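You operate a simulated robot arm through the tools that you are given. There is no shell and no other tool.

The job below is to be done with a simulated two-armed robot. You get a single attempt, and the scene is never put back.

## Task
Draw the right arm back from the wing and pin it there.
Fine: the loop pin starts in the right socket, waits in the low socket meanwhile and ends in the right socket again; the arm ends at its stop with its pad in the shoe, the right lever clamped; the left arm stays. Where these are worked on the way, their far stop is far enough and under half their travel is too little: right lever.

Only the result counts: the job must be done as asked and must still hold three seconds after the hand-in. Knocking over, shifting, dropping, spilling or breaking anything else fails it.

## Robot
Two 7-joint arms with fingered hands on one trunk that stands fixed in place. Base frame: the origin is at the foot of the trunk, x ahead of it, y to its left, z up. Lengths are in m, angles in degrees, forces in N, time in s.
The left shoulder is at [0.02, 0.269, 1.172], the right one opposite. Each reaches about 1.298 m from its shoulder. Payload 5 kg a hand.
The tool frame of a hand sits at the grasp point between the pads (the TCP): z along the fingers, y along the line on which they close. The tips reach 0.042 m beyond it. The gripper opens to 0.208 m; its body begins 0.119 m behind the TCP. The gripper is a hand of 4 fingers: y runs from the thumb to the fingers, the wrist lies at [0, 0, -0.317] in the tool frame, and closing takes about 1.5 s.
Orientation is told as [roll, pitch, yaw] about the base's x, y, z axes, in that order, counted from this pose: with the fingers straight down and closing along the base's y, the tool's x points along the base's -x, its y along +y and its z along -z.

## Interface
- The arms move only by the tool apply_moves. It takes "left_rows", "right_rows" or both (then of equal length, played together; a hand with none holds still); each is a list of rows, each a list of 7 numbers: the shift along the tool's x, y, z in units of 300 mm (1.0 is 300 mm), then the turn, a rotation vector about the tool's x, y, z in units of 180 degrees (1.0 is 180 degrees), then the opening, from 0 (shut) to 1 (fully open). In form: [[dx, dy, dz, ax, ay, az, grip], ...]. A call has 1 to 20 rows; each row is the pose to reach, as a shift and turn from the pose commanded when the call began, along the tool's axes at that moment. A call with a number of a shift or a turn outside -1 to 1 is refused whole. A row lasts 0.2 s, in which the tool goes at most 0.05 m and 8.6 degrees; a call with a longer step from one row to the next is refused whole, and so is a gripper value outside its range. A pose out of reach is approached as far as the arm can. The call stops where the force on the tool passes 40 N (or 10 N more than at its start, if that is more) or the arm is blocked; 0.2 s more then pass. The fingers move at their own pace (about 0.153 m/s each) and stop on an object; they squeeze with about 33 N. The grip force told is the motor's: it shows also when the fingers shut on nothing. Time passes only in rows, and 0.2 s behind the last, so rows that repeat a pose let the fingers close. The reply holds the time, the measured pose of the TCP, the force on the tool along the base axes, the opening and the grip force, in the units named above and with some noise, with the torque about the TCP (base axes, N m) and any sound that the robot's microphone picked up, and new pictures: "pictures" is both (left out), scene, wrist or none (wrist: the cameras of the hands that moved).
- Cameras (640 x 400 px; columns grow to the right, rows downward): "scene" is now at [0.1445, 0.0533, 1.449]; the picture's right is [0.59, -0.81, 0.00], its down [-0.36, -0.26, -0.90] and it looks along [0.72, 0.53, -0.44] (base axes); focal length 348 px, centre (320, 200). "left" rides on the left gripper at [-0.093, 0.001, -0.146] in its tool frame; the picture's right is [-0.02, -1.00, 0.00], its down [0.84, -0.01, -0.54] and it looks along [0.54, -0.01, 0.84] (tool axes); focal length 280 px, centre (320, 200). "right" rides on the right gripper at [0.094, 0.001, -0.146] in its tool frame; the picture's right is [-0.01, 1.00, 0.00], its down [-0.84, -0.01, -0.54] and it looks along [-0.54, -0.01, 0.84] (tool axes); focal length 280 px, centre (320, 200).
- slide_trunk(by): moves the trunk up (or, below 0, down) by that many m; the arms and the scene camera ride with it, the base frame stays. It gives what a move gives, with no picture.
- hand_shape(shape, hand): the hand has 4 fingers and takes this shape, open, in about a second: jaw (thumb against the fingers, like two jaws); tri (thumb and two fingers); tip (a fingertip pinch); poke (one finger out to press); point (the index stretched); flat (the hand flat); cup (the hand cupped); fist (a fist). The gripper value then closes the fingers along that shape, each until it touches; the sizes above hold for jaw. It gives what a move gives, with no picture.
- head_to(pan, tilt): turns the head with the scene camera to pan (to the left, within 80 degrees either way) and tilt (down, from -29 to 69), counted from straight ahead of the robot (the tilt from the chest, where the trunk bows). It gives what a move gives, and a new picture of the scene camera.
- measure_at(camera, pixels): for up to 12 pixels [column, row] of the newest picture of that camera ("zoom" is the newest enlarged one), the place [x, y, z] in the base frame of the surface seen there, good to about 0.003 m. It takes no simulated time.
- enlarge(camera, box): a new picture of the part [left, top, right, bottom] of that camera's present view, enlarged. It takes no simulated time.
- hand_in(): hands the job in; it is judged then, once.

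Unless the task says otherwise, let go and move clear before handing in.

The tools are called after "Emit:" by a JSON object that holds its "method" and its "body". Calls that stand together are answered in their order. apply_moves: Moves the arms, as the interface text tells. Its arguments: {"type":"object","properties":{"left_rows":{"type":"array"},"right_rows":{"type":"array"},"pictures":{"type":"string","enum":["both","scene","wrist","none"]}},"required":[]} The other tools are called the same way: slide_trunk (by) moves the trunk up or down; hand_shape (shape, hand) gives the hand a shape; head_to (pan, tilt) turns the head that bears the scene camera; measure_at (camera, pixels) gives the place of the surface under pixels of a picture; enlarge (camera, box) takes an enlarged picture of a part of a camera's view; hand_in () hands the job in.

At the start:

```text
time_s: 0.0
left_position: [0.3297, 0.5899, 1.3224]
left_tcp_rot: [0.0, 0.1, 34.2]
left_contact_force: [0.1, -0.2, -0.7]
left_ft_torque: [0.05, -0.03, 0.03]
left_width: 0.2078
left_finger_force: 0.1
left_shape: jaw
right_position: [0.5489, 0.1579, 1.2687]
right_tcp_rot: [0.0, -0.1, 34.0]
right_contact_force: [0.3, 0.7, 0.7]
right_ft_torque: [0.05, -0.01, 0.02]
right_width: 0.2077
right_finger_force: 0.1
right_shape: jaw
trunk travel left (down, up): [-0.55, 0.071]
head pan, tilt (commanded): [36.2, 26.3]
```

scene: 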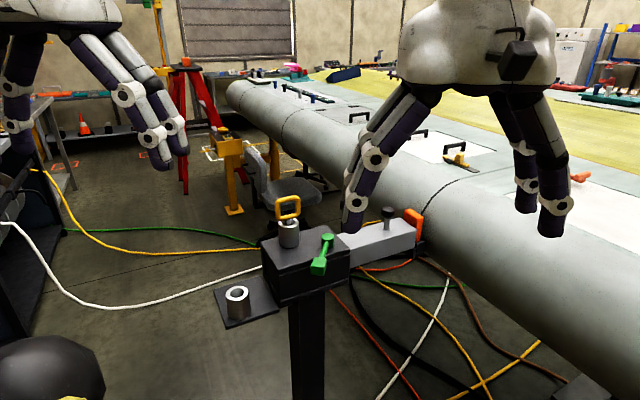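
right: 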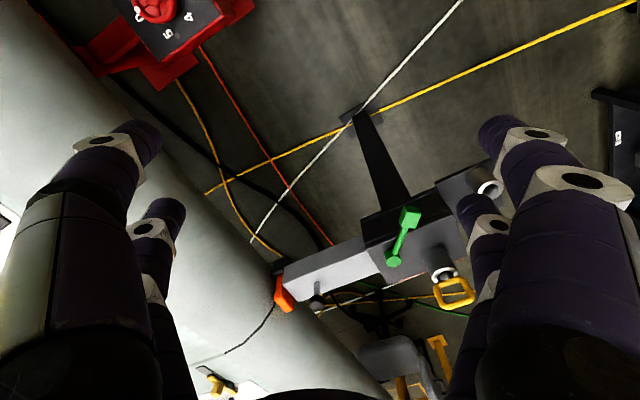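
left: 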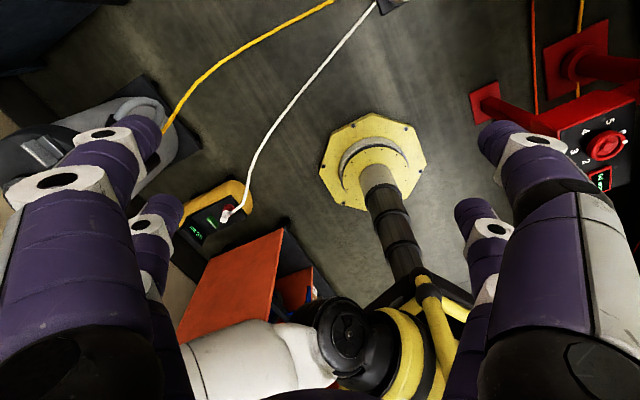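

The scene picture shows a post with a dark block (around pixel 305,265), a yellow loop pin, a green lever, a grey arm with an orange pad against the wing and an empty low socket at (237,300). I'll enlarge these parts to see them better.

Emit:
{"method": "enlarge", "body": {"camera": "scene", "box": [200, 180, 440, 330]}}

Emit:
{"method": "enlarge", "body": {"camera": "right", "box": [250, 140, 530, 315]}}

```text
2.67 times, centred on (320, 255) of scene
```

zoom: 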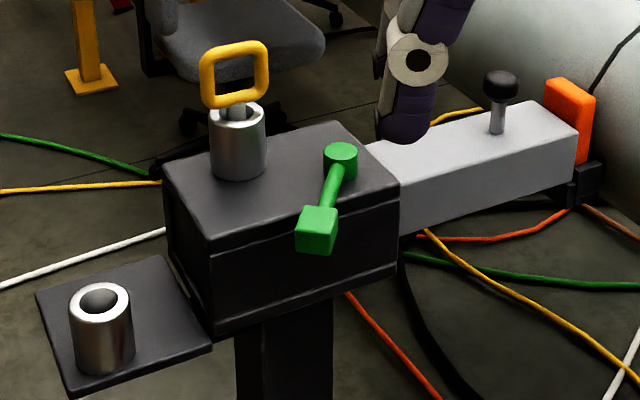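

```text
2.29 times, centred on (390, 228) of right
```

zoom: 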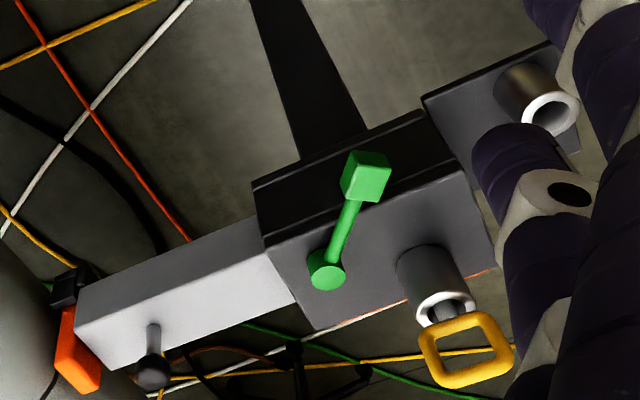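

The zoom shows one station with the pin in the socket, the green lever, the arm with its knob and pad, and a low socket. The task names left and right stations, so I'll look around for others before deciding which is which.

Emit:
{"method": "head_to", "body": {"pan": 0, "tilt": 35}}

```text
time_s: 1.0
left_position: [0.3299, 0.589, 1.322]
left_tcp_rot: [0.0, 0.0, 34.0]
left_contact_force: [0.5, -0.2, -1.4]
left_ft_torque: [-0.04, -0.03, -0.01]
left_width: 0.2081
left_finger_force: 0.0
left_shape: jaw
right_position: [0.5494, 0.158, 1.2682]
right_tcp_rot: [0.1, 0.0, 34.0]
right_contact_force: [0.9, 0.2, -0.1]
right_ft_torque: [-0.02, 0.02, 0.01]
right_width: 0.2081
right_finger_force: 0.0
right_shape: jaw
trunk travel left (down, up): [-0.55, 0.071]
head pan, tilt (commanded): [0.0, 35.0]
```

scene: 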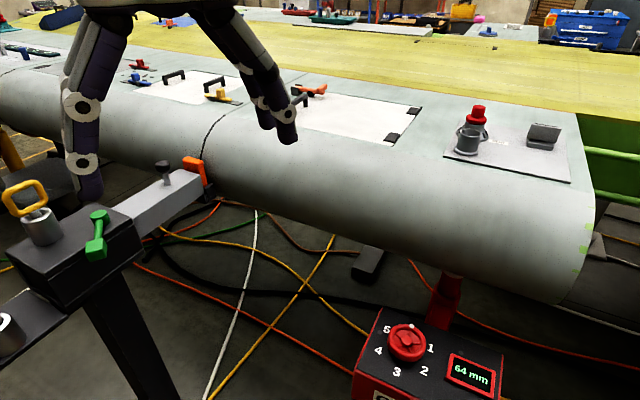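

This view shows a jack dial on the right and the same station on the left, but no second arm. I'll look further left.

Emit:
{"method": "head_to", "body": {"pan": 60, "tilt": 30}}

```text
time_s: 2.3
left_position: [0.329, 0.5885, 1.3235]
left_tcp_rot: [0.0, 0.0, 34.0]
left_contact_force: [-0.4, -0.1, -0.1]
left_ft_torque: [-0.03, -0.01, 0.02]
left_width: 0.2079
left_finger_force: 0.1
left_shape: jaw
right_position: [0.5496, 0.1557, 1.2681]
right_tcp_rot: [0.0, 0.1, 34.1]
right_contact_force: [-0.1, 0.0, -0.8]
right_ft_torque: [0.0, 0.0, 0.0]
right_width: 0.2078
right_finger_force: 0.0
right_shape: jaw
trunk travel left (down, up): [-0.55, 0.071]
head pan, tilt (commanded): [60.0, 30.0]
```

scene: 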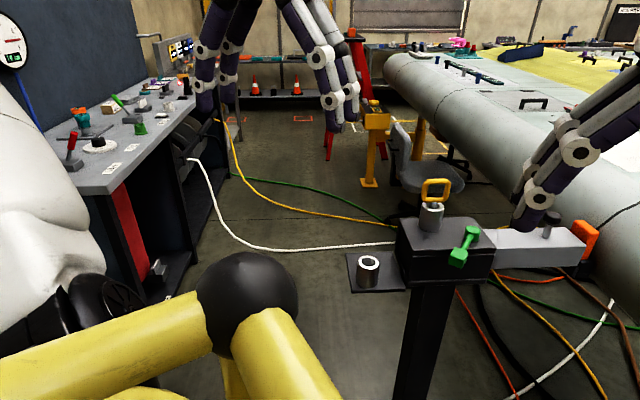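

Only one station so far, with the low socket at (367,270) beside the block. I'll check the far right and the rest of the surroundings.

Emit:
{"method": "enlarge", "body": {"camera": "scene", "box": [300, 60, 540, 210]}}

Emit:
{"method": "enlarge", "body": {"camera": "scene", "box": [330, 170, 620, 350]}}

Emit:
{"method": "head_to", "body": {"pan": -50, "tilt": 30}}

```text
2.67 times, centred on (420, 135) of scene
```

zoom: 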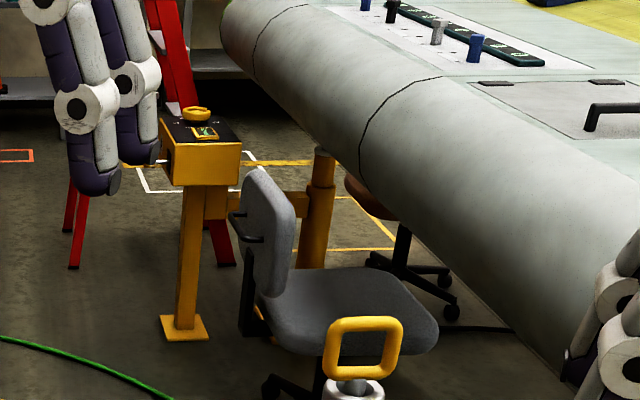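

```text
2.21 times, centred on (475, 260) of scene
```

zoom: 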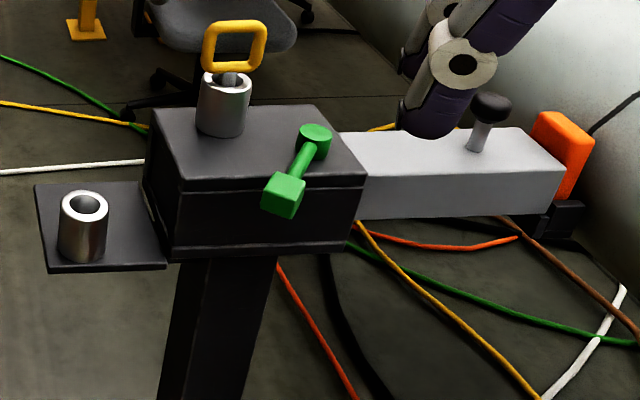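

```text
time_s: 4.2
left_position: [0.3291, 0.5885, 1.3221]
left_tcp_rot: [0.0, 0.0, 34.0]
left_contact_force: [0.7, -0.1, 0.3]
left_ft_torque: [0.02, 0.01, 0.0]
left_width: 0.208
left_finger_force: 0.2
left_shape: jaw
right_position: [0.5482, 0.1568, 1.2686]
right_tcp_rot: [-0.1, 0.0, 34.2]
right_contact_force: [0.1, -0.3, 0.6]
right_ft_torque: [0.06, -0.03, 0.01]
right_width: 0.2077
right_finger_force: 0.1
right_shape: jaw
trunk travel left (down, up): [-0.55, 0.071]
head pan, tilt (commanded): [-50.0, 30.0]
```

scene: 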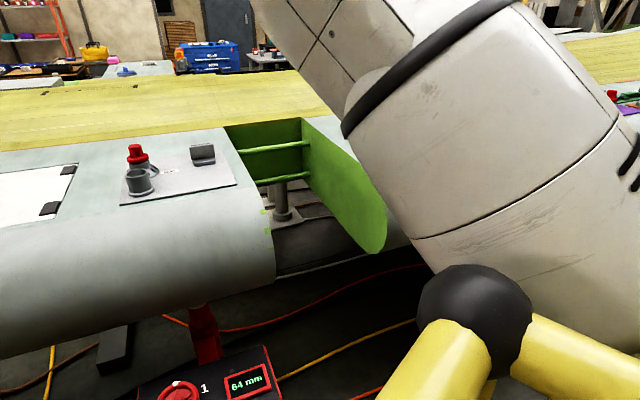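

Nothing relevant on the right, so there's just this one station. I'll turn the head back to it and measure its parts.

Emit:
{"method": "head_to", "body": {"pan": 40, "tilt": 34}}

```text
time_s: 5.8
left_position: [0.3296, 0.5892, 1.3229]
left_tcp_rot: [0.0, 0.0, 34.1]
left_contact_force: [-0.2, -0.6, 0.4]
left_ft_torque: [0.03, -0.05, -0.03]
left_width: 0.2078
left_finger_force: 0.0
left_shape: jaw
right_position: [0.5498, 0.1571, 1.2695]
right_tcp_rot: [0.1, 0.1, 34.1]
right_contact_force: [0.6, 0.0, -0.1]
right_ft_torque: [0.0, 0.01, -0.01]
right_width: 0.2077
right_finger_force: 0.0
right_shape: jaw
trunk travel left (down, up): [-0.55, 0.071]
head pan, tilt (commanded): [40.0, 34.0]
```

scene: 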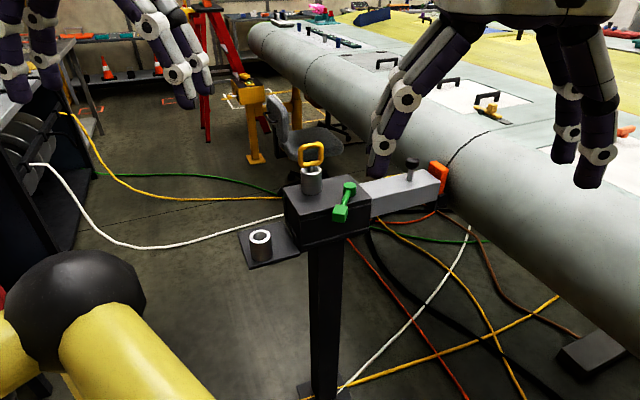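

Emit:
{"method": "enlarge", "body": {"camera": "scene", "box": [230, 130, 470, 280]}}

Emit:
{"method": "measure_at", "body": {"camera": "scene", "pixels": [[313, 143], [311, 176], [302, 172], [320, 172], [262, 231], [252, 238], [271, 238], [349, 186], [340, 213], [412, 162], [437, 178], [412, 180]]}}

```text
2.67 times, centred on (350, 205) of scene
```

zoom: 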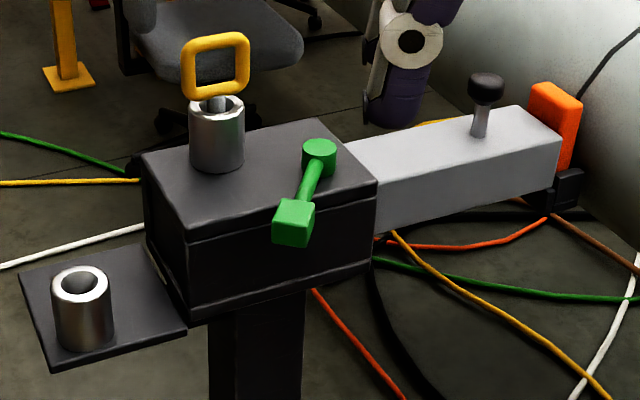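

```text
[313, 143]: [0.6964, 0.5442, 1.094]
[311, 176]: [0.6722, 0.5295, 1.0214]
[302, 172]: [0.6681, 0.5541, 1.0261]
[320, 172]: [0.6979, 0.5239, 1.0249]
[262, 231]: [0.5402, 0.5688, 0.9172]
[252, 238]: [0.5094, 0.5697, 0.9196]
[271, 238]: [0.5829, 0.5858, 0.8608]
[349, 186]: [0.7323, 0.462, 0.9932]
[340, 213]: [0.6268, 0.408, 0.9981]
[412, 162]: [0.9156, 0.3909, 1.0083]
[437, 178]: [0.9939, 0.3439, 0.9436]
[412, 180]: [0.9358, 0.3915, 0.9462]
```

I'll measure these parts more finely on the enlarged picture.

Emit:
{"method": "measure_at", "body": {"camera": "zoom", "pixels": [[188, 68], [243, 62], [215, 38], [216, 91], [216, 104], [217, 114], [192, 108], [242, 106], [217, 150], [195, 160], [290, 140], [160, 165]]}}

Emit:
{"method": "measure_at", "body": {"camera": "zoom", "pixels": [[82, 298], [58, 288], [107, 285], [82, 269], [82, 330], [30, 285], [150, 320], [320, 148], [318, 168], [310, 185], [296, 208], [292, 235]]}}

Emit:
{"method": "measure_at", "body": {"camera": "zoom", "pixels": [[486, 78], [472, 92], [502, 92], [482, 120], [380, 160], [530, 115], [558, 140], [545, 88], [580, 105], [568, 150], [568, 190], [370, 200]]}}

```text
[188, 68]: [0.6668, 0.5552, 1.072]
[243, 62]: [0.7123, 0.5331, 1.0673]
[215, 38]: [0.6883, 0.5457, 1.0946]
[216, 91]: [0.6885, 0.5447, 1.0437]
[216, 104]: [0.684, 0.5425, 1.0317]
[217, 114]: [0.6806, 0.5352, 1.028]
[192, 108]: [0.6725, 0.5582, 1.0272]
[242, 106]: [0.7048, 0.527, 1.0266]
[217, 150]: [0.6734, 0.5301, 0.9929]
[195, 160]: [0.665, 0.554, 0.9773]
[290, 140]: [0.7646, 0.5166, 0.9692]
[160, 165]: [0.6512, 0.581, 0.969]
```

```text
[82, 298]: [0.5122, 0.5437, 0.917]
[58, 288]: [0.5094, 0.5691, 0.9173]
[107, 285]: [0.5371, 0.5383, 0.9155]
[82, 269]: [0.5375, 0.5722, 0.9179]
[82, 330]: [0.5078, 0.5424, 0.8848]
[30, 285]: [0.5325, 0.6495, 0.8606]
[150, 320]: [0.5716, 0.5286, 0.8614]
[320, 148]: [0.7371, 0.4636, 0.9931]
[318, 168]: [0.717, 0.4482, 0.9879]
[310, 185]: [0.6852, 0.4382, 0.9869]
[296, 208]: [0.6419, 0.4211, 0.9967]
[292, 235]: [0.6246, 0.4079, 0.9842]
```

```text
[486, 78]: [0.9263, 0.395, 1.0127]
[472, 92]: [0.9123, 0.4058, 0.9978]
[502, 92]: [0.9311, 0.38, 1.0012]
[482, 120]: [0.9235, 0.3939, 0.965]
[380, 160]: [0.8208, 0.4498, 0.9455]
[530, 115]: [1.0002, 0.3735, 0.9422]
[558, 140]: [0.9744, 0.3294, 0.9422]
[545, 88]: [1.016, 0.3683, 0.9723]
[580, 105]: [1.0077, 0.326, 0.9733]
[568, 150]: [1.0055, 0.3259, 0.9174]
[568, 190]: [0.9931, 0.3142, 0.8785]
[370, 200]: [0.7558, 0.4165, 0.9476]
```

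The socket centre is near (0.689,0.543) with its rim at z 1.027, and the low socket is near (0.526,0.556) with its rim at z 0.917. Next I'll measure the block corners, the wing and the tip, and take a closer look at the pad and lever.

Emit:
{"method": "measure_at", "body": {"camera": "zoom", "pixels": [[144, 154], [318, 121], [372, 182], [187, 226], [345, 150], [350, 190], [376, 232], [548, 210], [600, 150], [610, 60], [535, 110], [300, 200]]}}

Emit:
{"method": "enlarge", "body": {"camera": "scene", "box": [384, 140, 464, 220]}}

Emit:
{"method": "enlarge", "body": {"camera": "scene", "box": [290, 130, 386, 250]}}

```text
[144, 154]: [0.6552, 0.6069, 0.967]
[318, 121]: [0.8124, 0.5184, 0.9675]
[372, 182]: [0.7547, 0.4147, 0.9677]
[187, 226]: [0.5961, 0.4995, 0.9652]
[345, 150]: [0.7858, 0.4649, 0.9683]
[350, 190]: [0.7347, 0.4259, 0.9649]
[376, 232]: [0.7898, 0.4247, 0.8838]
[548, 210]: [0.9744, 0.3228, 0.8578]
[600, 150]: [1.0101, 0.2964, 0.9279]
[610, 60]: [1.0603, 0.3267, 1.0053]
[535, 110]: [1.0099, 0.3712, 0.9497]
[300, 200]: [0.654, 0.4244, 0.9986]
```

```text
5.00 times, centred on (424, 180) of scene
```

zoom: 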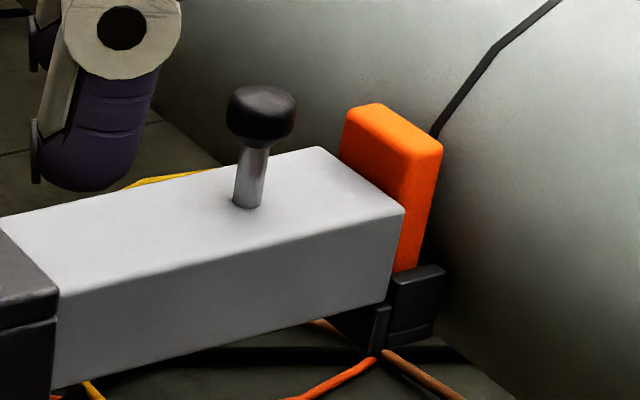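

```text
3.33 times, centred on (338, 190) of scene
```

zoom: 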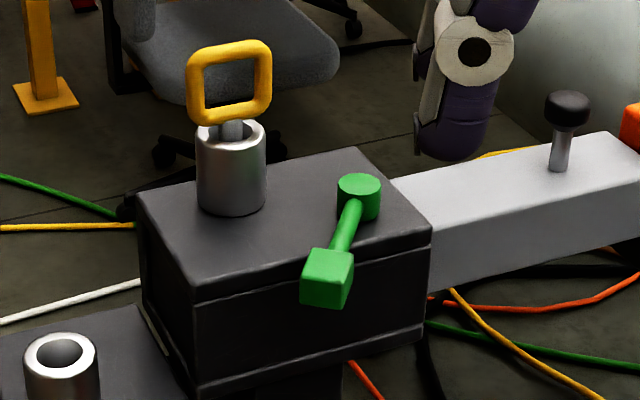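

The block's long axis runs at about -29° and the pad sits in a black shoe at the arm's tip. Before choosing a grip, I'll try the pinch shapes on the right hand, which is in free air, and look at it.

Emit:
{"method": "hand_shape", "body": {"hand": "left", "shape": "tip"}}

Emit:
{"method": "hand_shape", "body": {"hand": "right", "shape": "tri"}}

Emit:
{"method": "enlarge", "body": {"camera": "left", "box": [0, 0, 640, 400]}}

Emit:
{"method": "enlarge", "body": {"camera": "right", "box": [0, 0, 640, 400]}}

Emit:
{"method": "enlarge", "body": {"camera": "scene", "box": [0, 0, 640, 400]}}

```text
time_s: 6.8
left_position: [0.3294, 0.589, 1.3225]
left_tcp_rot: [0.0, 0.0, 34.1]
left_contact_force: [-0.2, 0.5, -0.2]
left_ft_torque: [0.01, 0.02, -0.02]
left_width: 0.2079
left_finger_force: 0.0
left_shape: tip
right_position: [0.5493, 0.1585, 1.2695]
right_tcp_rot: [0.1, 0.0, 34.1]
right_contact_force: [0.5, 0.2, 0.3]
right_ft_torque: [0.01, -0.02, 0.01]
right_width: 0.2081
right_finger_force: 0.1
right_shape: jaw
trunk travel left (down, up): [-0.55, 0.071]
head pan, tilt (commanded): [40.0, 34.0]
```

```text
time_s: 7.7
left_position: [0.3285, 0.5887, 1.3233]
left_tcp_rot: [0.0, 0.0, 34.0]
left_contact_force: [0.9, -0.6, 0.5]
left_ft_torque: [0.0, 0.0, 0.03]
left_width: 0.2077
left_finger_force: 0.2
left_shape: tip
right_position: [0.5495, 0.1572, 1.2697]
right_tcp_rot: [0.0, 0.1, 34.0]
right_contact_force: [-0.3, -0.5, -0.2]
right_ft_torque: [-0.03, 0.02, 0.01]
right_width: 0.208
right_finger_force: 0.1
right_shape: tri
trunk travel left (down, up): [-0.55, 0.071]
head pan, tilt (commanded): [40.0, 34.0]
```

```text
1.00 times, centred on (320, 200) of left (not enlarged: the box is as wide or as high as the picture)
```

zoom: 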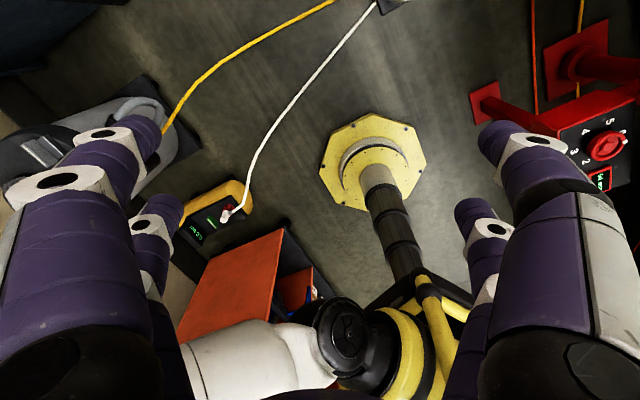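

```text
1.00 times, centred on (320, 200) of right (not enlarged: the box is as wide or as high as the picture)
```

zoom: 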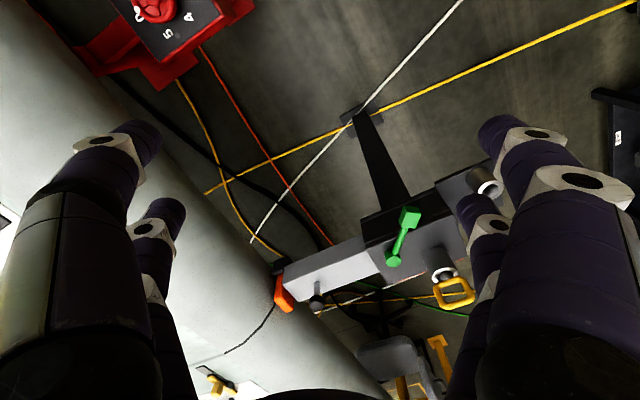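

```text
1.00 times, centred on (320, 200) of scene (not enlarged: the box is as wide or as high as the picture)
```

zoom: 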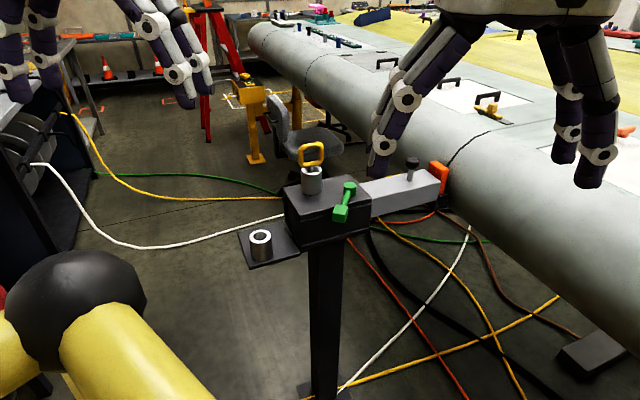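

The open shapes look the same as jaw, so I'll close both hands in the air, left in tip and right in tri, to see how the fingers meet.

Emit:
{"method": "apply_moves", "body": {"left_rows": [[0, 0, 0, 0, 0, 0, 0], [0, 0, 0, 0, 0, 0, 0], [0, 0, 0, 0, 0, 0, 0], [0, 0, 0, 0, 0, 0, 0], [0, 0, 0, 0, 0, 0, 0], [0, 0, 0, 0, 0, 0, 0], [0, 0, 0, 0, 0, 0, 0], [0, 0, 0, 0, 0, 0, 0]], "right_rows": [[0, 0, 0, 0, 0, 0, 0], [0, 0, 0, 0, 0, 0, 0], [0, 0, 0, 0, 0, 0, 0], [0, 0, 0, 0, 0, 0, 0], [0, 0, 0, 0, 0, 0, 0], [0, 0, 0, 0, 0, 0, 0], [0, 0, 0, 0, 0, 0, 0], [0, 0, 0, 0, 0, 0, 0]], "pictures": "both"}}

```text
time_s: 9.4
left_position: [0.3288, 0.5898, 1.3222]
left_tcp_rot: [0.1, 0.0, 34.1]
left_contact_force: [-0.8, -0.6, -0.1]
left_ft_torque: [-0.02, 0.04, 0.01]
left_width: 0.0004
left_finger_force: 32.8
left_shape: tip
right_position: [0.5497, 0.157, 1.268]
right_tcp_rot: [0.0, 0.1, 34.1]
right_contact_force: [0.2, -0.1, -0.6]
right_ft_torque: [-0.01, -0.03, 0.01]
right_width: 0.0001
right_finger_force: 33.6
right_shape: tri
trunk travel left (down, up): [-0.55, 0.071]
head pan, tilt (commanded): [40.0, 34.0]
```

scene: 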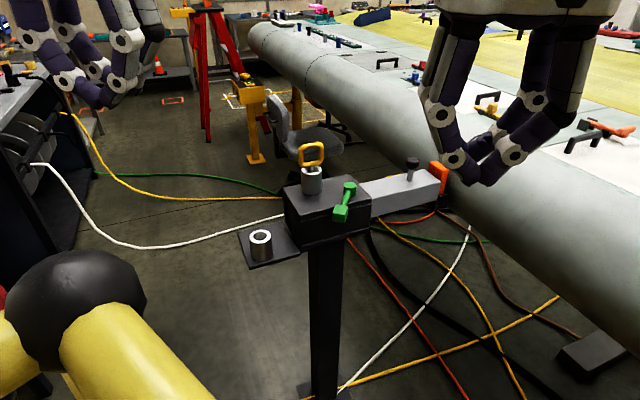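
right: 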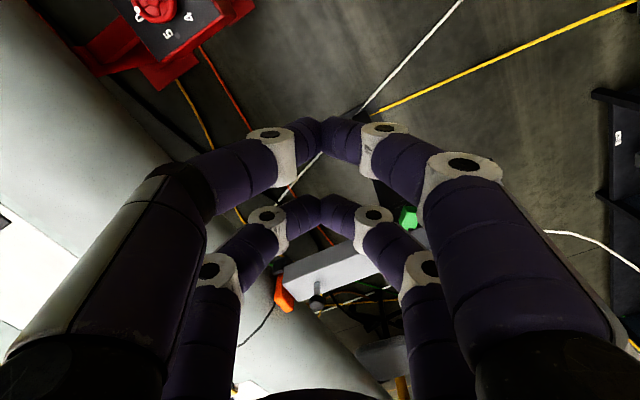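
left: 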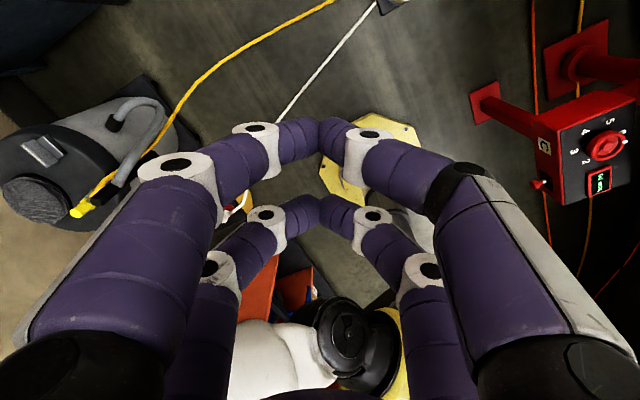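

In both shapes all four fingers meet as two pairs of tips (left picture, (320,130) and (320,205)). I'll measure where they meet, then close in jaw for comparison.

Emit:
{"method": "measure_at", "body": {"camera": "left", "pixels": [[320, 122], [310, 135], [330, 135], [312, 205], [328, 205], [320, 198], [260, 150], [280, 215], [300, 120], [300, 150], [300, 195], [300, 222]]}}

Emit:
{"method": "measure_at", "body": {"camera": "right", "pixels": [[322, 122], [312, 135], [332, 135], [312, 205], [330, 205], [320, 198]]}}

Emit:
{"method": "hand_shape", "body": {"hand": "left", "shape": "jaw"}}

Emit:
{"method": "hand_shape", "body": {"hand": "right", "shape": "poke"}}

Emit:
{"method": "apply_moves", "body": {"left_rows": [[0, 0, 0, 0, 0, 0, 0], [0, 0, 0, 0, 0, 0, 0], [0, 0, 0, 0, 0, 0, 0], [0, 0, 0, 0, 0, 0, 0], [0, 0, 0, 0, 0, 0, 0], [0, 0, 0, 0, 0, 0, 0], [0, 0, 0, 0, 0, 0, 0], [0, 0, 0, 0, 0, 0, 0]], "pictures": "both"}}

Emit:
{"method": "enlarge", "body": {"camera": "right", "box": [0, 0, 640, 400]}}

```text
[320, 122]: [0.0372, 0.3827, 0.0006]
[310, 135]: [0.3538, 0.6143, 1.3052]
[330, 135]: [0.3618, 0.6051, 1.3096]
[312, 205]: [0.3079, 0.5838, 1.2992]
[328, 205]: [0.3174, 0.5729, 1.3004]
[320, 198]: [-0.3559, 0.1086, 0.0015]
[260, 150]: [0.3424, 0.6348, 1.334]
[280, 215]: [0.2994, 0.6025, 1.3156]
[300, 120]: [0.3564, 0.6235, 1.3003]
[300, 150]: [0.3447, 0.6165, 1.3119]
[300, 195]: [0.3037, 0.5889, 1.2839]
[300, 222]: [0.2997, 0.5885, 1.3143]
```

```text
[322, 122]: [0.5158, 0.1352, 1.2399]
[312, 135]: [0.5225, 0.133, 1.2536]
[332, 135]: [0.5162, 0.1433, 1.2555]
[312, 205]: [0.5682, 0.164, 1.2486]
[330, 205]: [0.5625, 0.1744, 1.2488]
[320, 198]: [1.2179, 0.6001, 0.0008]
```

```text
time_s: 10.3
left_position: [0.3299, 0.5897, 1.3236]
left_tcp_rot: [-0.1, -0.1, 34.2]
left_contact_force: [0.0, 0.9, 0.2]
left_ft_torque: [-0.01, 0.0, -0.02]
left_width: 0.2078
left_finger_force: 0.0
left_shape: jaw
right_position: [0.5504, 0.1579, 1.268]
right_tcp_rot: [0.0, 0.0, 34.2]
right_contact_force: [-0.4, 0.4, -0.4]
right_ft_torque: [0.01, 0.01, -0.03]
right_width: 0.0
right_finger_force: 33.2
right_shape: tri
trunk travel left (down, up): [-0.55, 0.071]
head pan, tilt (commanded): [40.0, 34.0]
```

```text
time_s: 11.2
left_position: [0.3293, 0.5892, 1.322]
left_tcp_rot: [0.0, 0.0, 34.0]
left_contact_force: [-0.6, 0.1, -0.6]
left_ft_torque: [-0.01, -0.01, -0.02]
left_width: 0.2078
left_finger_force: 0.0
left_shape: jaw
right_position: [0.5504, 0.1575, 1.2696]
right_tcp_rot: [0.1, 0.0, 34.1]
right_contact_force: [-0.2, 0.5, -0.3]
right_ft_torque: [-0.02, 0.03, 0.02]
right_width: 0.0
right_finger_force: 0.1
right_shape: poke
trunk travel left (down, up): [-0.55, 0.071]
head pan, tilt (commanded): [40.0, 34.0]
```

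```text
time_s: 13.1
left_position: [0.3296, 0.5895, 1.3232]
left_tcp_rot: [0.0, 0.0, 34.2]
left_contact_force: [-0.4, -0.7, -0.5]
left_ft_torque: [0.01, -0.01, -0.01]
left_width: 0.0001
left_finger_force: 32.7
left_shape: jaw
right_position: [0.5481, 0.1574, 1.2699]
right_tcp_rot: [-0.1, 0.0, 34.1]
right_contact_force: [0.4, 0.0, 0.1]
right_ft_torque: [0.02, 0.03, -0.01]
right_width: 0.0001
right_finger_force: 0.1
right_shape: poke
trunk travel left (down, up): [-0.55, 0.071]
head pan, tilt (commanded): [40.0, 34.0]
```

scene: 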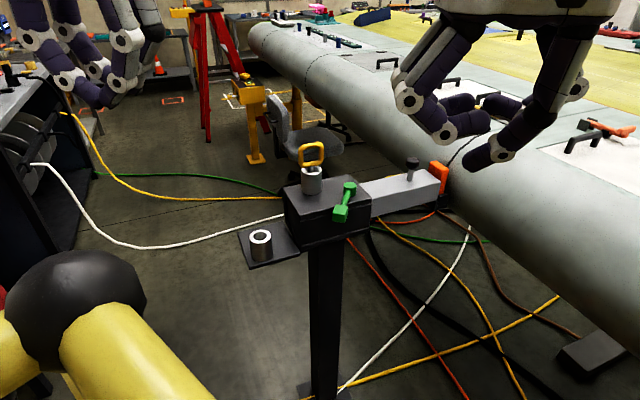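
left: 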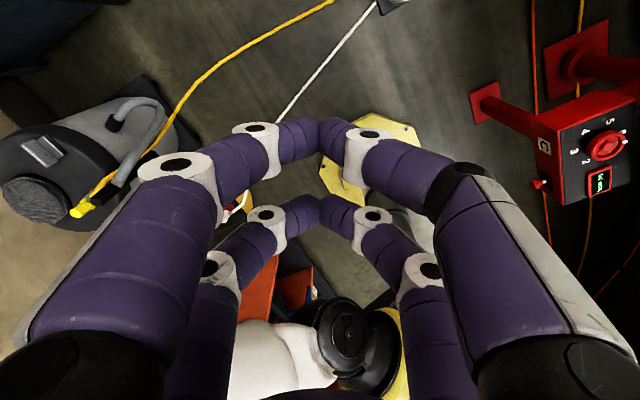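

```text
1.00 times, centred on (320, 200) of right (not enlarged: the box is as wide or as high as the picture)
```

zoom: 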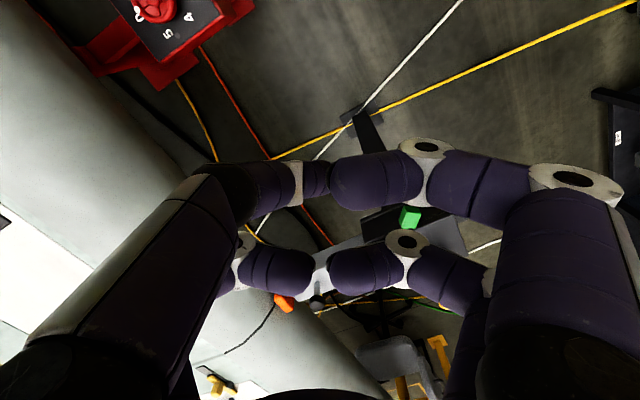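

Jaw also closes as two tip pairs, about 0.03 m either side of centre. That suits the loop's two side bars, which are about 0.05 m apart. I'll draw the right arm back out of the way and bring the left hand above the pin, turned to yaw -29.

Emit:
{"method": "apply_moves", "body": {"left_rows": [[-0.091, -0.079, 0, 0, 0, 0.035, 0.3], [-0.182, -0.159, 0, 0, 0, 0.07, 0.6], [-0.272, -0.238, 0.03, 0, 0, 0.105, 0.6], [-0.363, -0.317, 0.07, 0, 0, 0.14, 0.6], [-0.454, -0.397, 0.11, 0, 0, 0.175, 0.6], [-0.545, -0.476, 0.15, 0, 0, 0.21, 0.6], [-0.636, -0.555, 0.19, 0, 0, 0.245, 0.6], [-0.726, -0.634, 0.23, 0, 0, 0.28, 0.6], [-0.817, -0.714, 0.27, 0, 0, 0.315, 0.6], [-0.908, -0.793, 0.31, 0, 0, 0.35, 0.6]], "right_rows": [[0.085, -0.067, 0, 0, 0, 0, 0], [0.171, -0.134, 0, 0, 0, 0, 0], [0.256, -0.201, 0, 0, 0, 0, 0], [0.341, -0.268, 0, 0, 0, 0, 0], [0.427, -0.335, 0, 0, 0, 0, 0], [0.512, -0.402, 0, 0, 0, 0, 0], [0.597, -0.469, 0, 0, 0, 0, 0], [0.683, -0.536, 0, 0, 0, 0, 0], [0.768, -0.603, 0, 0, 0, 0, 0], [0.853, -0.67, 0, 0, 0, 0, 0]], "pictures": "both"}}

```text
time_s: 15.2
left_position: [0.6884, 0.5452, 1.2283]
left_tcp_rot: [0.0, 0.1, -29.1]
left_contact_force: [0.5, -0.6, 1.9]
left_ft_torque: [0.16, 0.12, 0.0]
left_width: 0.1243
left_finger_force: 0.1
left_shape: jaw
right_position: [0.4515, -0.1536, 1.2676]
right_tcp_rot: [0.1, -0.1, 34.0]
right_contact_force: [1.1, -0.6, -1.2]
right_ft_torque: [0.17, 0.12, 0.0]
right_width: 0.0
right_finger_force: 0.1
right_shape: poke
trunk travel left (down, up): [-0.55, 0.071]
head pan, tilt (commanded): [40.0, 34.0]
```

scene: 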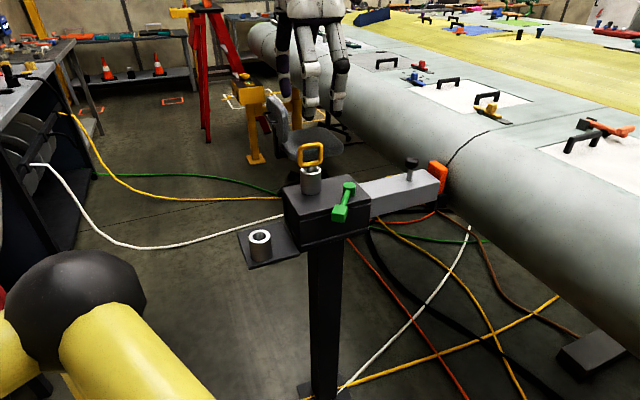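
right: 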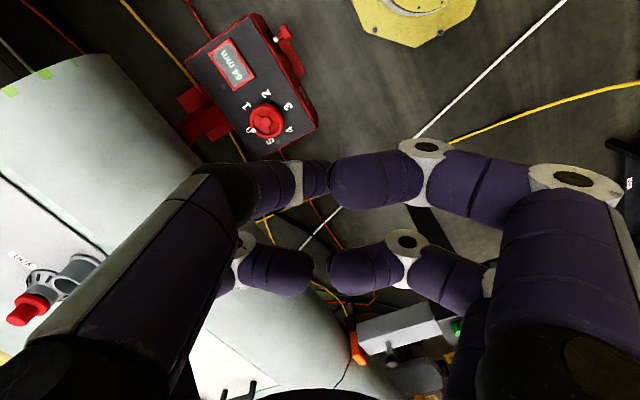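
left: 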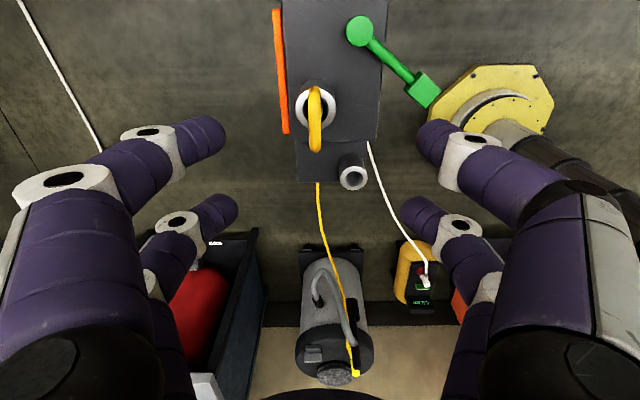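

The left camera shows the loop edge-on at (314,118), the socket, the lever with its green cube at (423,90), and the low socket at (353,172). There's also an orange strip at (280,70) along the block's far side, which I'll enlarge along with the rest.

Emit:
{"method": "enlarge", "body": {"camera": "left", "box": [230, 0, 470, 200]}}

Emit:
{"method": "measure_at", "body": {"camera": "left", "pixels": [[280, 70], [283, 130], [276, 15], [317, 90], [315, 150], [302, 105], [334, 105], [318, 128], [353, 163], [342, 172], [364, 172], [353, 186]]}}

Emit:
{"method": "measure_at", "body": {"camera": "left", "pixels": [[360, 30], [395, 62], [423, 90], [410, 90], [437, 90], [423, 75], [423, 105], [353, 160], [345, 165], [375, 135], [295, 140], [350, 20]]}}

```text
2.00 times, centred on (350, 100) of left
```

zoom: 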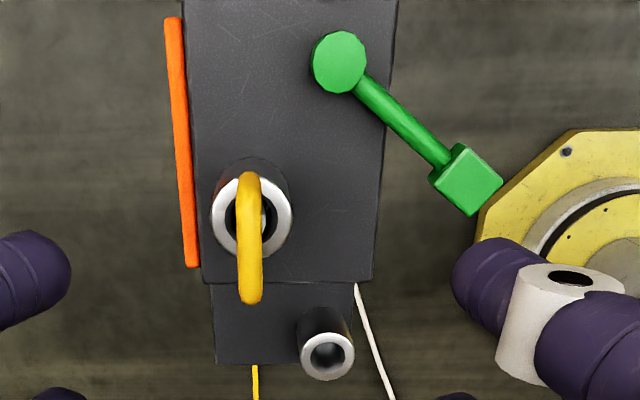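

```text
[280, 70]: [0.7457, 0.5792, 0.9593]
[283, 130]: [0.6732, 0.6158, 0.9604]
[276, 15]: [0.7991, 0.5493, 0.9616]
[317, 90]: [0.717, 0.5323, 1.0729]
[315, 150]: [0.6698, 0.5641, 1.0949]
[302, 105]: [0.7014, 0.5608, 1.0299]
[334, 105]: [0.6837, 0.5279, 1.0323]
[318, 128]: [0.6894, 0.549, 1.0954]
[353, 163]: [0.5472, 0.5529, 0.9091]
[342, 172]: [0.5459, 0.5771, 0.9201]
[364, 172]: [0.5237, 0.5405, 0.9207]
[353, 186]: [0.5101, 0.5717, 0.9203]
```

```text
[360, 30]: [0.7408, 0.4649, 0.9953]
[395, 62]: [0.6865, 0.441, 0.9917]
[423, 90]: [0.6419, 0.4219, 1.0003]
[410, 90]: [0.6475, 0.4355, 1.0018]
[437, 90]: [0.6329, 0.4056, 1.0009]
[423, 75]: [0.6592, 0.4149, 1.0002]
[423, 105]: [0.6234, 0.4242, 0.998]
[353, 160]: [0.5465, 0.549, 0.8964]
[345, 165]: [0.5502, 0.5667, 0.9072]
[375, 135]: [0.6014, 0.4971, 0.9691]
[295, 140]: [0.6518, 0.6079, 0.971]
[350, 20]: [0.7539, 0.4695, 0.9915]
```

The orange strip is flat on the block's side and won't be in the way. The loop is centred on the hand to within about 3 mm, so I'll lower the open fingers around it to TCP z of about 1.09.

Emit:
{"method": "apply_moves", "body": {"left_rows": [[-0.004, 0.004, 0.12, 0, 0, 0, 0.6], [-0.008, 0.007, 0.24, 0, 0, 0, 0.6], [-0.008, 0.007, 0.36, 0, 0, 0, 0.6], [-0.008, 0.007, 0.46, 0, 0, 0, 0.6]], "pictures": "both"}}

```text
time_s: 16.2
left_position: [0.6933, 0.547, 1.0919]
left_tcp_rot: [0.0, -0.1, -28.9]
left_contact_force: [-0.2, 0.8, -0.4]
left_ft_torque: [-0.06, 0.0, 0.03]
left_width: 0.124
left_finger_force: 0.0
left_shape: jaw
right_position: [0.4507, -0.1501, 1.267]
right_tcp_rot: [0.0, 0.0, 34.1]
right_contact_force: [-0.1, -0.4, -0.4]
right_ft_torque: [-0.09, 0.02, -0.01]
right_width: 0.0001
right_finger_force: 0.1
right_shape: poke
trunk travel left (down, up): [-0.55, 0.071]
head pan, tilt (commanded): [40.0, 34.0]
```

scene: 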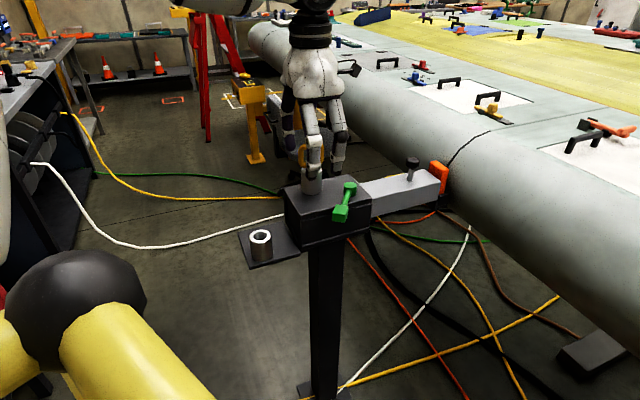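
left: 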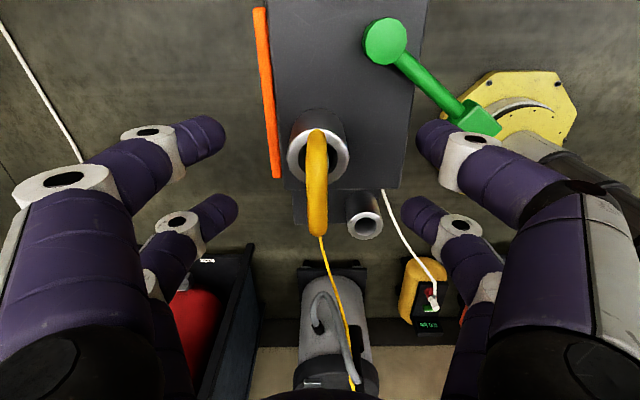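

The loop sits centred between the finger pairs (left picture, column 317). I'll close on it now.

Emit:
{"method": "apply_moves", "body": {"left_rows": [[0, 0, 0, 0, 0, 0, 0], [0, 0, 0, 0, 0, 0, 0], [0, 0, 0, 0, 0, 0, 0], [0, 0, 0, 0, 0, 0, 0], [0, 0, 0, 0, 0, 0, 0], [0, 0, 0, 0, 0, 0, 0]], "pictures": "both"}}

```text
time_s: 17.6
left_position: [0.6933, 0.5478, 1.0919]
left_tcp_rot: [0.0, -0.1, -28.9]
left_contact_force: [0.2, 0.3, 0.5]
left_ft_torque: [-0.01, 0.0, 0.03]
left_width: 0.005
left_finger_force: 32.8
left_shape: jaw
right_position: [0.452, -0.1504, 1.2683]
right_tcp_rot: [-0.1, -0.1, 34.1]
right_contact_force: [0.1, -0.1, 0.5]
right_ft_torque: [0.02, -0.02, -0.02]
right_width: 0.0
right_finger_force: 0.0
right_shape: poke
trunk travel left (down, up): [-0.55, 0.071]
head pan, tilt (commanded): [40.0, 34.0]
```

scene: 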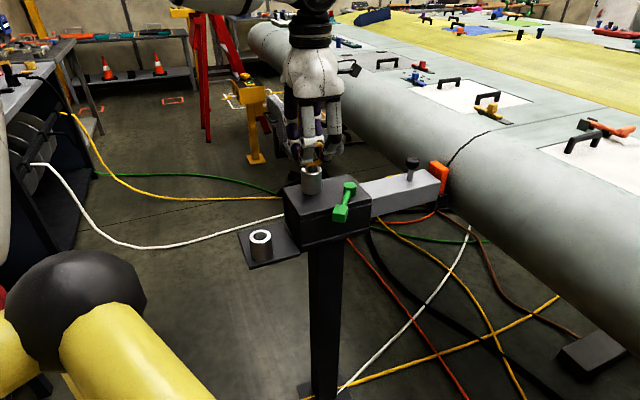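
left: 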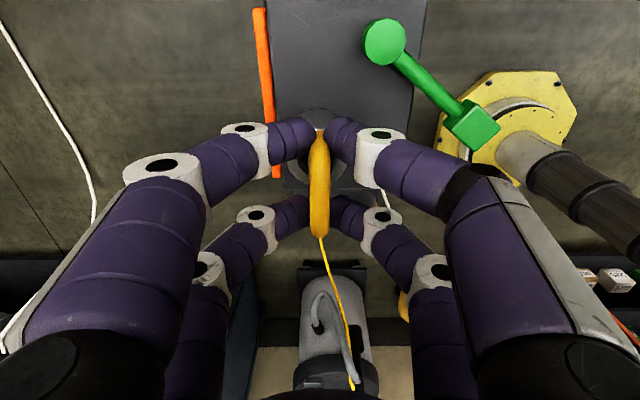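

The fingers stopped at 0.005 m wide with 33 N, so they're holding the loop's side bars. I'll zoom in to check before lifting.

Emit:
{"method": "enlarge", "body": {"camera": "left", "box": [240, 90, 400, 250]}}

Emit:
{"method": "enlarge", "body": {"camera": "scene", "box": [270, 110, 370, 230]}}

```text
2.50 times, centred on (320, 170) of left
```

zoom: 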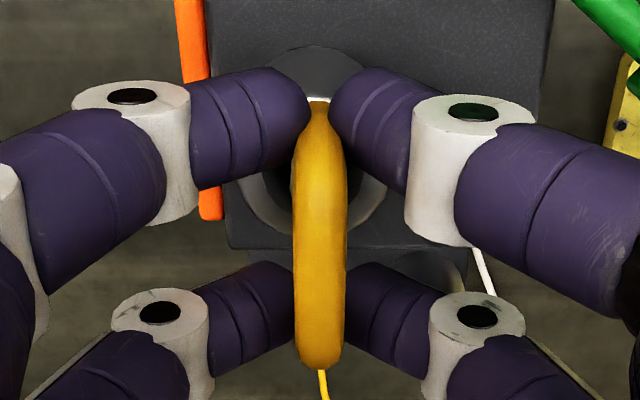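

```text
3.33 times, centred on (320, 170) of scene
```

zoom: 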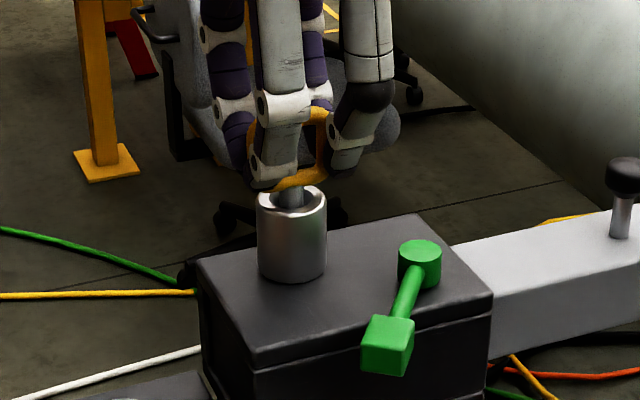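

The grip is good, with all four tips on the loop. I'll lift straight up a little and check the forces.

Emit:
{"method": "apply_moves", "body": {"left_rows": [[0, 0, -0.04, 0, 0, 0, 0], [0, 0, -0.09, 0, 0, 0, 0], [0, 0, -0.15, 0, 0, 0, 0], [0, 0, -0.21, 0, 0, 0, 0]], "pictures": "scene"}}

Emit:
{"method": "enlarge", "body": {"camera": "scene", "box": [270, 80, 370, 230]}}

```text
time_s: 18.6
left_position: [0.6906, 0.5442, 1.1566]
left_tcp_rot: [0.0, 0.0, -28.9]
left_contact_force: [0.1, -0.9, -1.6]
left_ft_torque: [0.07, -0.01, -0.01]
left_width: 0.0049
left_finger_force: 32.8
left_shape: jaw
right_position: [0.4504, -0.152, 1.2692]
right_tcp_rot: [0.1, 0.0, 34.1]
right_contact_force: [0.4, 0.2, -0.4]
right_ft_torque: [0.05, 0.0, 0.0]
right_width: 0.0
right_finger_force: 0.1
right_shape: poke
trunk travel left (down, up): [-0.55, 0.071]
head pan, tilt (commanded): [40.0, 34.0]
```

scene: 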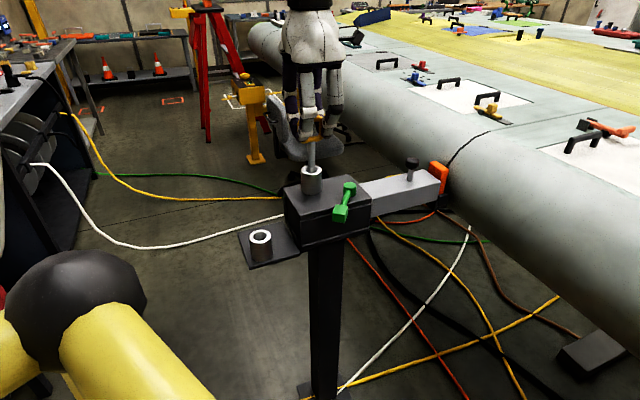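

```text
2.67 times, centred on (320, 155) of scene
```

zoom: 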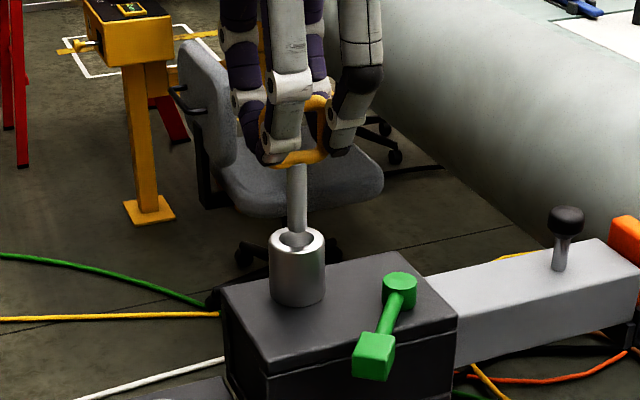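

The pin is rising freely with the hand and very little force. I'll keep lifting until it clears the socket.

Emit:
{"method": "apply_moves", "body": {"left_rows": [[0, 0, -0.07, 0, 0, 0, 0], [0, 0, -0.14, 0, 0, 0, 0], [0, 0, -0.21, 0, 0, 0, 0], [0, 0, -0.27, 0, 0, 0, 0]], "pictures": "both"}}

Emit:
{"method": "enlarge", "body": {"camera": "scene", "box": [270, 50, 370, 210]}}

```text
time_s: 19.6
left_position: [0.6921, 0.5467, 1.2359]
left_tcp_rot: [-0.1, -0.1, -28.7]
left_contact_force: [0.1, -0.7, -1.9]
left_ft_torque: [-0.01, 0.03, -0.01]
left_width: 0.0048
left_finger_force: 33.5
left_shape: jaw
right_position: [0.4523, -0.15, 1.2684]
right_tcp_rot: [-0.1, 0.0, 34.2]
right_contact_force: [-0.3, 0.1, -0.5]
right_ft_torque: [0.02, 0.03, -0.01]
right_width: 0.0003
right_finger_force: 0.1
right_shape: poke
trunk travel left (down, up): [-0.55, 0.071]
head pan, tilt (commanded): [40.0, 34.0]
```

scene: 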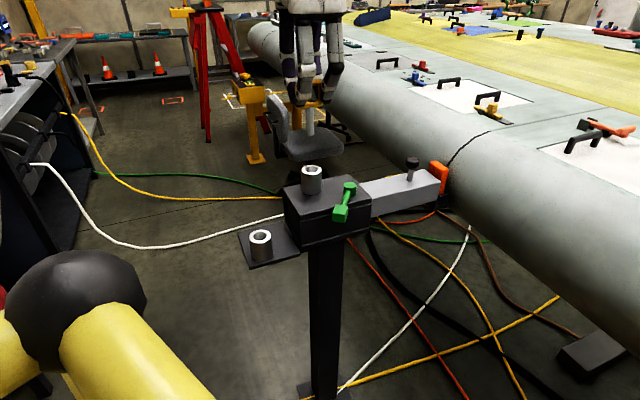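
left: 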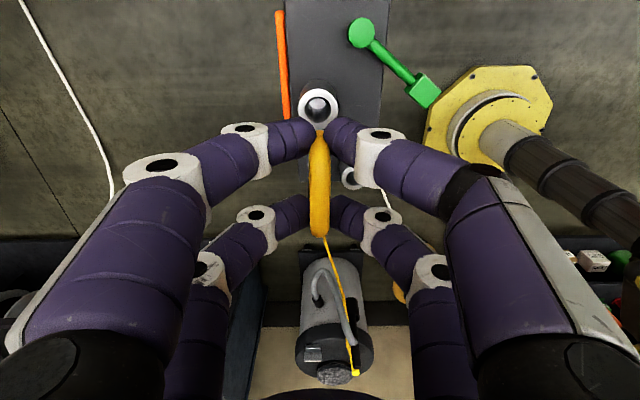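

```text
2.50 times, centred on (320, 130) of scene
```

zoom: 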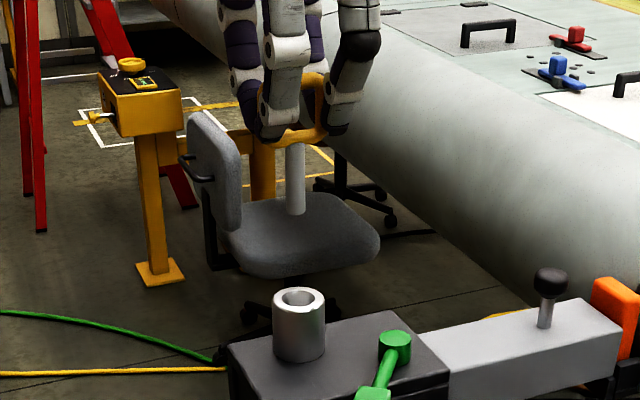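

The pin is clear of the socket. I'll measure its lower end and both socket rims for the transfer.

Emit:
{"method": "measure_at", "body": {"camera": "zoom", "pixels": [[295, 160], [295, 185], [295, 210], [289, 185], [301, 185], [275, 302], [323, 302], [299, 316], [299, 292], [280, 138], [315, 130], [310, 85]]}}

Emit:
{"method": "enlarge", "body": {"camera": "scene", "box": [220, 160, 340, 280]}}

```text
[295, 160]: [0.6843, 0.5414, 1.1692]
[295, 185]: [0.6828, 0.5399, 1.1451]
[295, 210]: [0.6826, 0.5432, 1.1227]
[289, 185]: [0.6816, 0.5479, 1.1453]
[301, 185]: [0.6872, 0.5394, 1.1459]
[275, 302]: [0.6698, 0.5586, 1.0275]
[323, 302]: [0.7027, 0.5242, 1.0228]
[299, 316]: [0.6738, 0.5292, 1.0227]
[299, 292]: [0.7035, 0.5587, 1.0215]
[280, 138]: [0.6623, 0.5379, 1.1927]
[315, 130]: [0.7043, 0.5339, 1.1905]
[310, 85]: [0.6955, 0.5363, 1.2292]
```

```text
3.33 times, centred on (280, 220) of scene
```

zoom: 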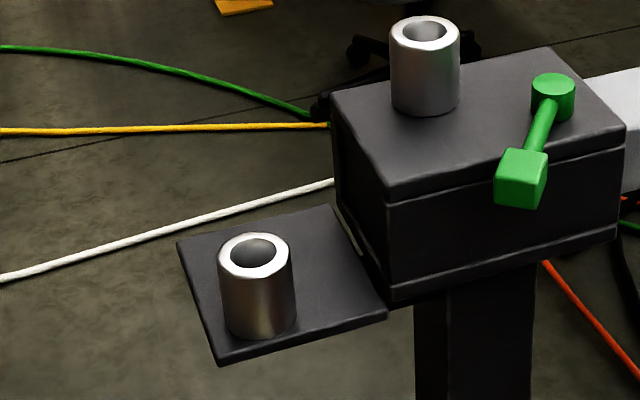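

The pin's stem ends about 0.114 m below the TCP and there is roughly 6–7 mm of clearance in the bore. I'll measure the low socket's rim precisely, and the right socket's too for a consistent offset.

Emit:
{"method": "measure_at", "body": {"camera": "zoom", "pixels": [[222, 258], [291, 256], [256, 277], [256, 236], [226, 268], [288, 265], [394, 33], [456, 33], [425, 49], [425, 18], [230, 300], [320, 310]]}}

Emit:
{"method": "measure_at", "body": {"camera": "left", "pixels": [[300, 105], [337, 105], [318, 90], [343, 178], [361, 186]]}}

```text
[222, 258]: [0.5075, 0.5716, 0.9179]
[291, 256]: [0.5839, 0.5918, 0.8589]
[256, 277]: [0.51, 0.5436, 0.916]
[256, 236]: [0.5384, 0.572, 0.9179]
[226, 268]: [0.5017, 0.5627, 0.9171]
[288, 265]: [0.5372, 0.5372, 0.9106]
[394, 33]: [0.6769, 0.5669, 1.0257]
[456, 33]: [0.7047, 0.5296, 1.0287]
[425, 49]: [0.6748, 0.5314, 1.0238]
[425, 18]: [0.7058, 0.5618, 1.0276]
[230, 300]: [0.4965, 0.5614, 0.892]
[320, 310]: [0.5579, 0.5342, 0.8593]
```

```text
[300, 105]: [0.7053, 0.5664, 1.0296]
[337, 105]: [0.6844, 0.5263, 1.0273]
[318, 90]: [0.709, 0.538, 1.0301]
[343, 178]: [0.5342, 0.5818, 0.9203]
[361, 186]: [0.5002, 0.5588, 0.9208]
```

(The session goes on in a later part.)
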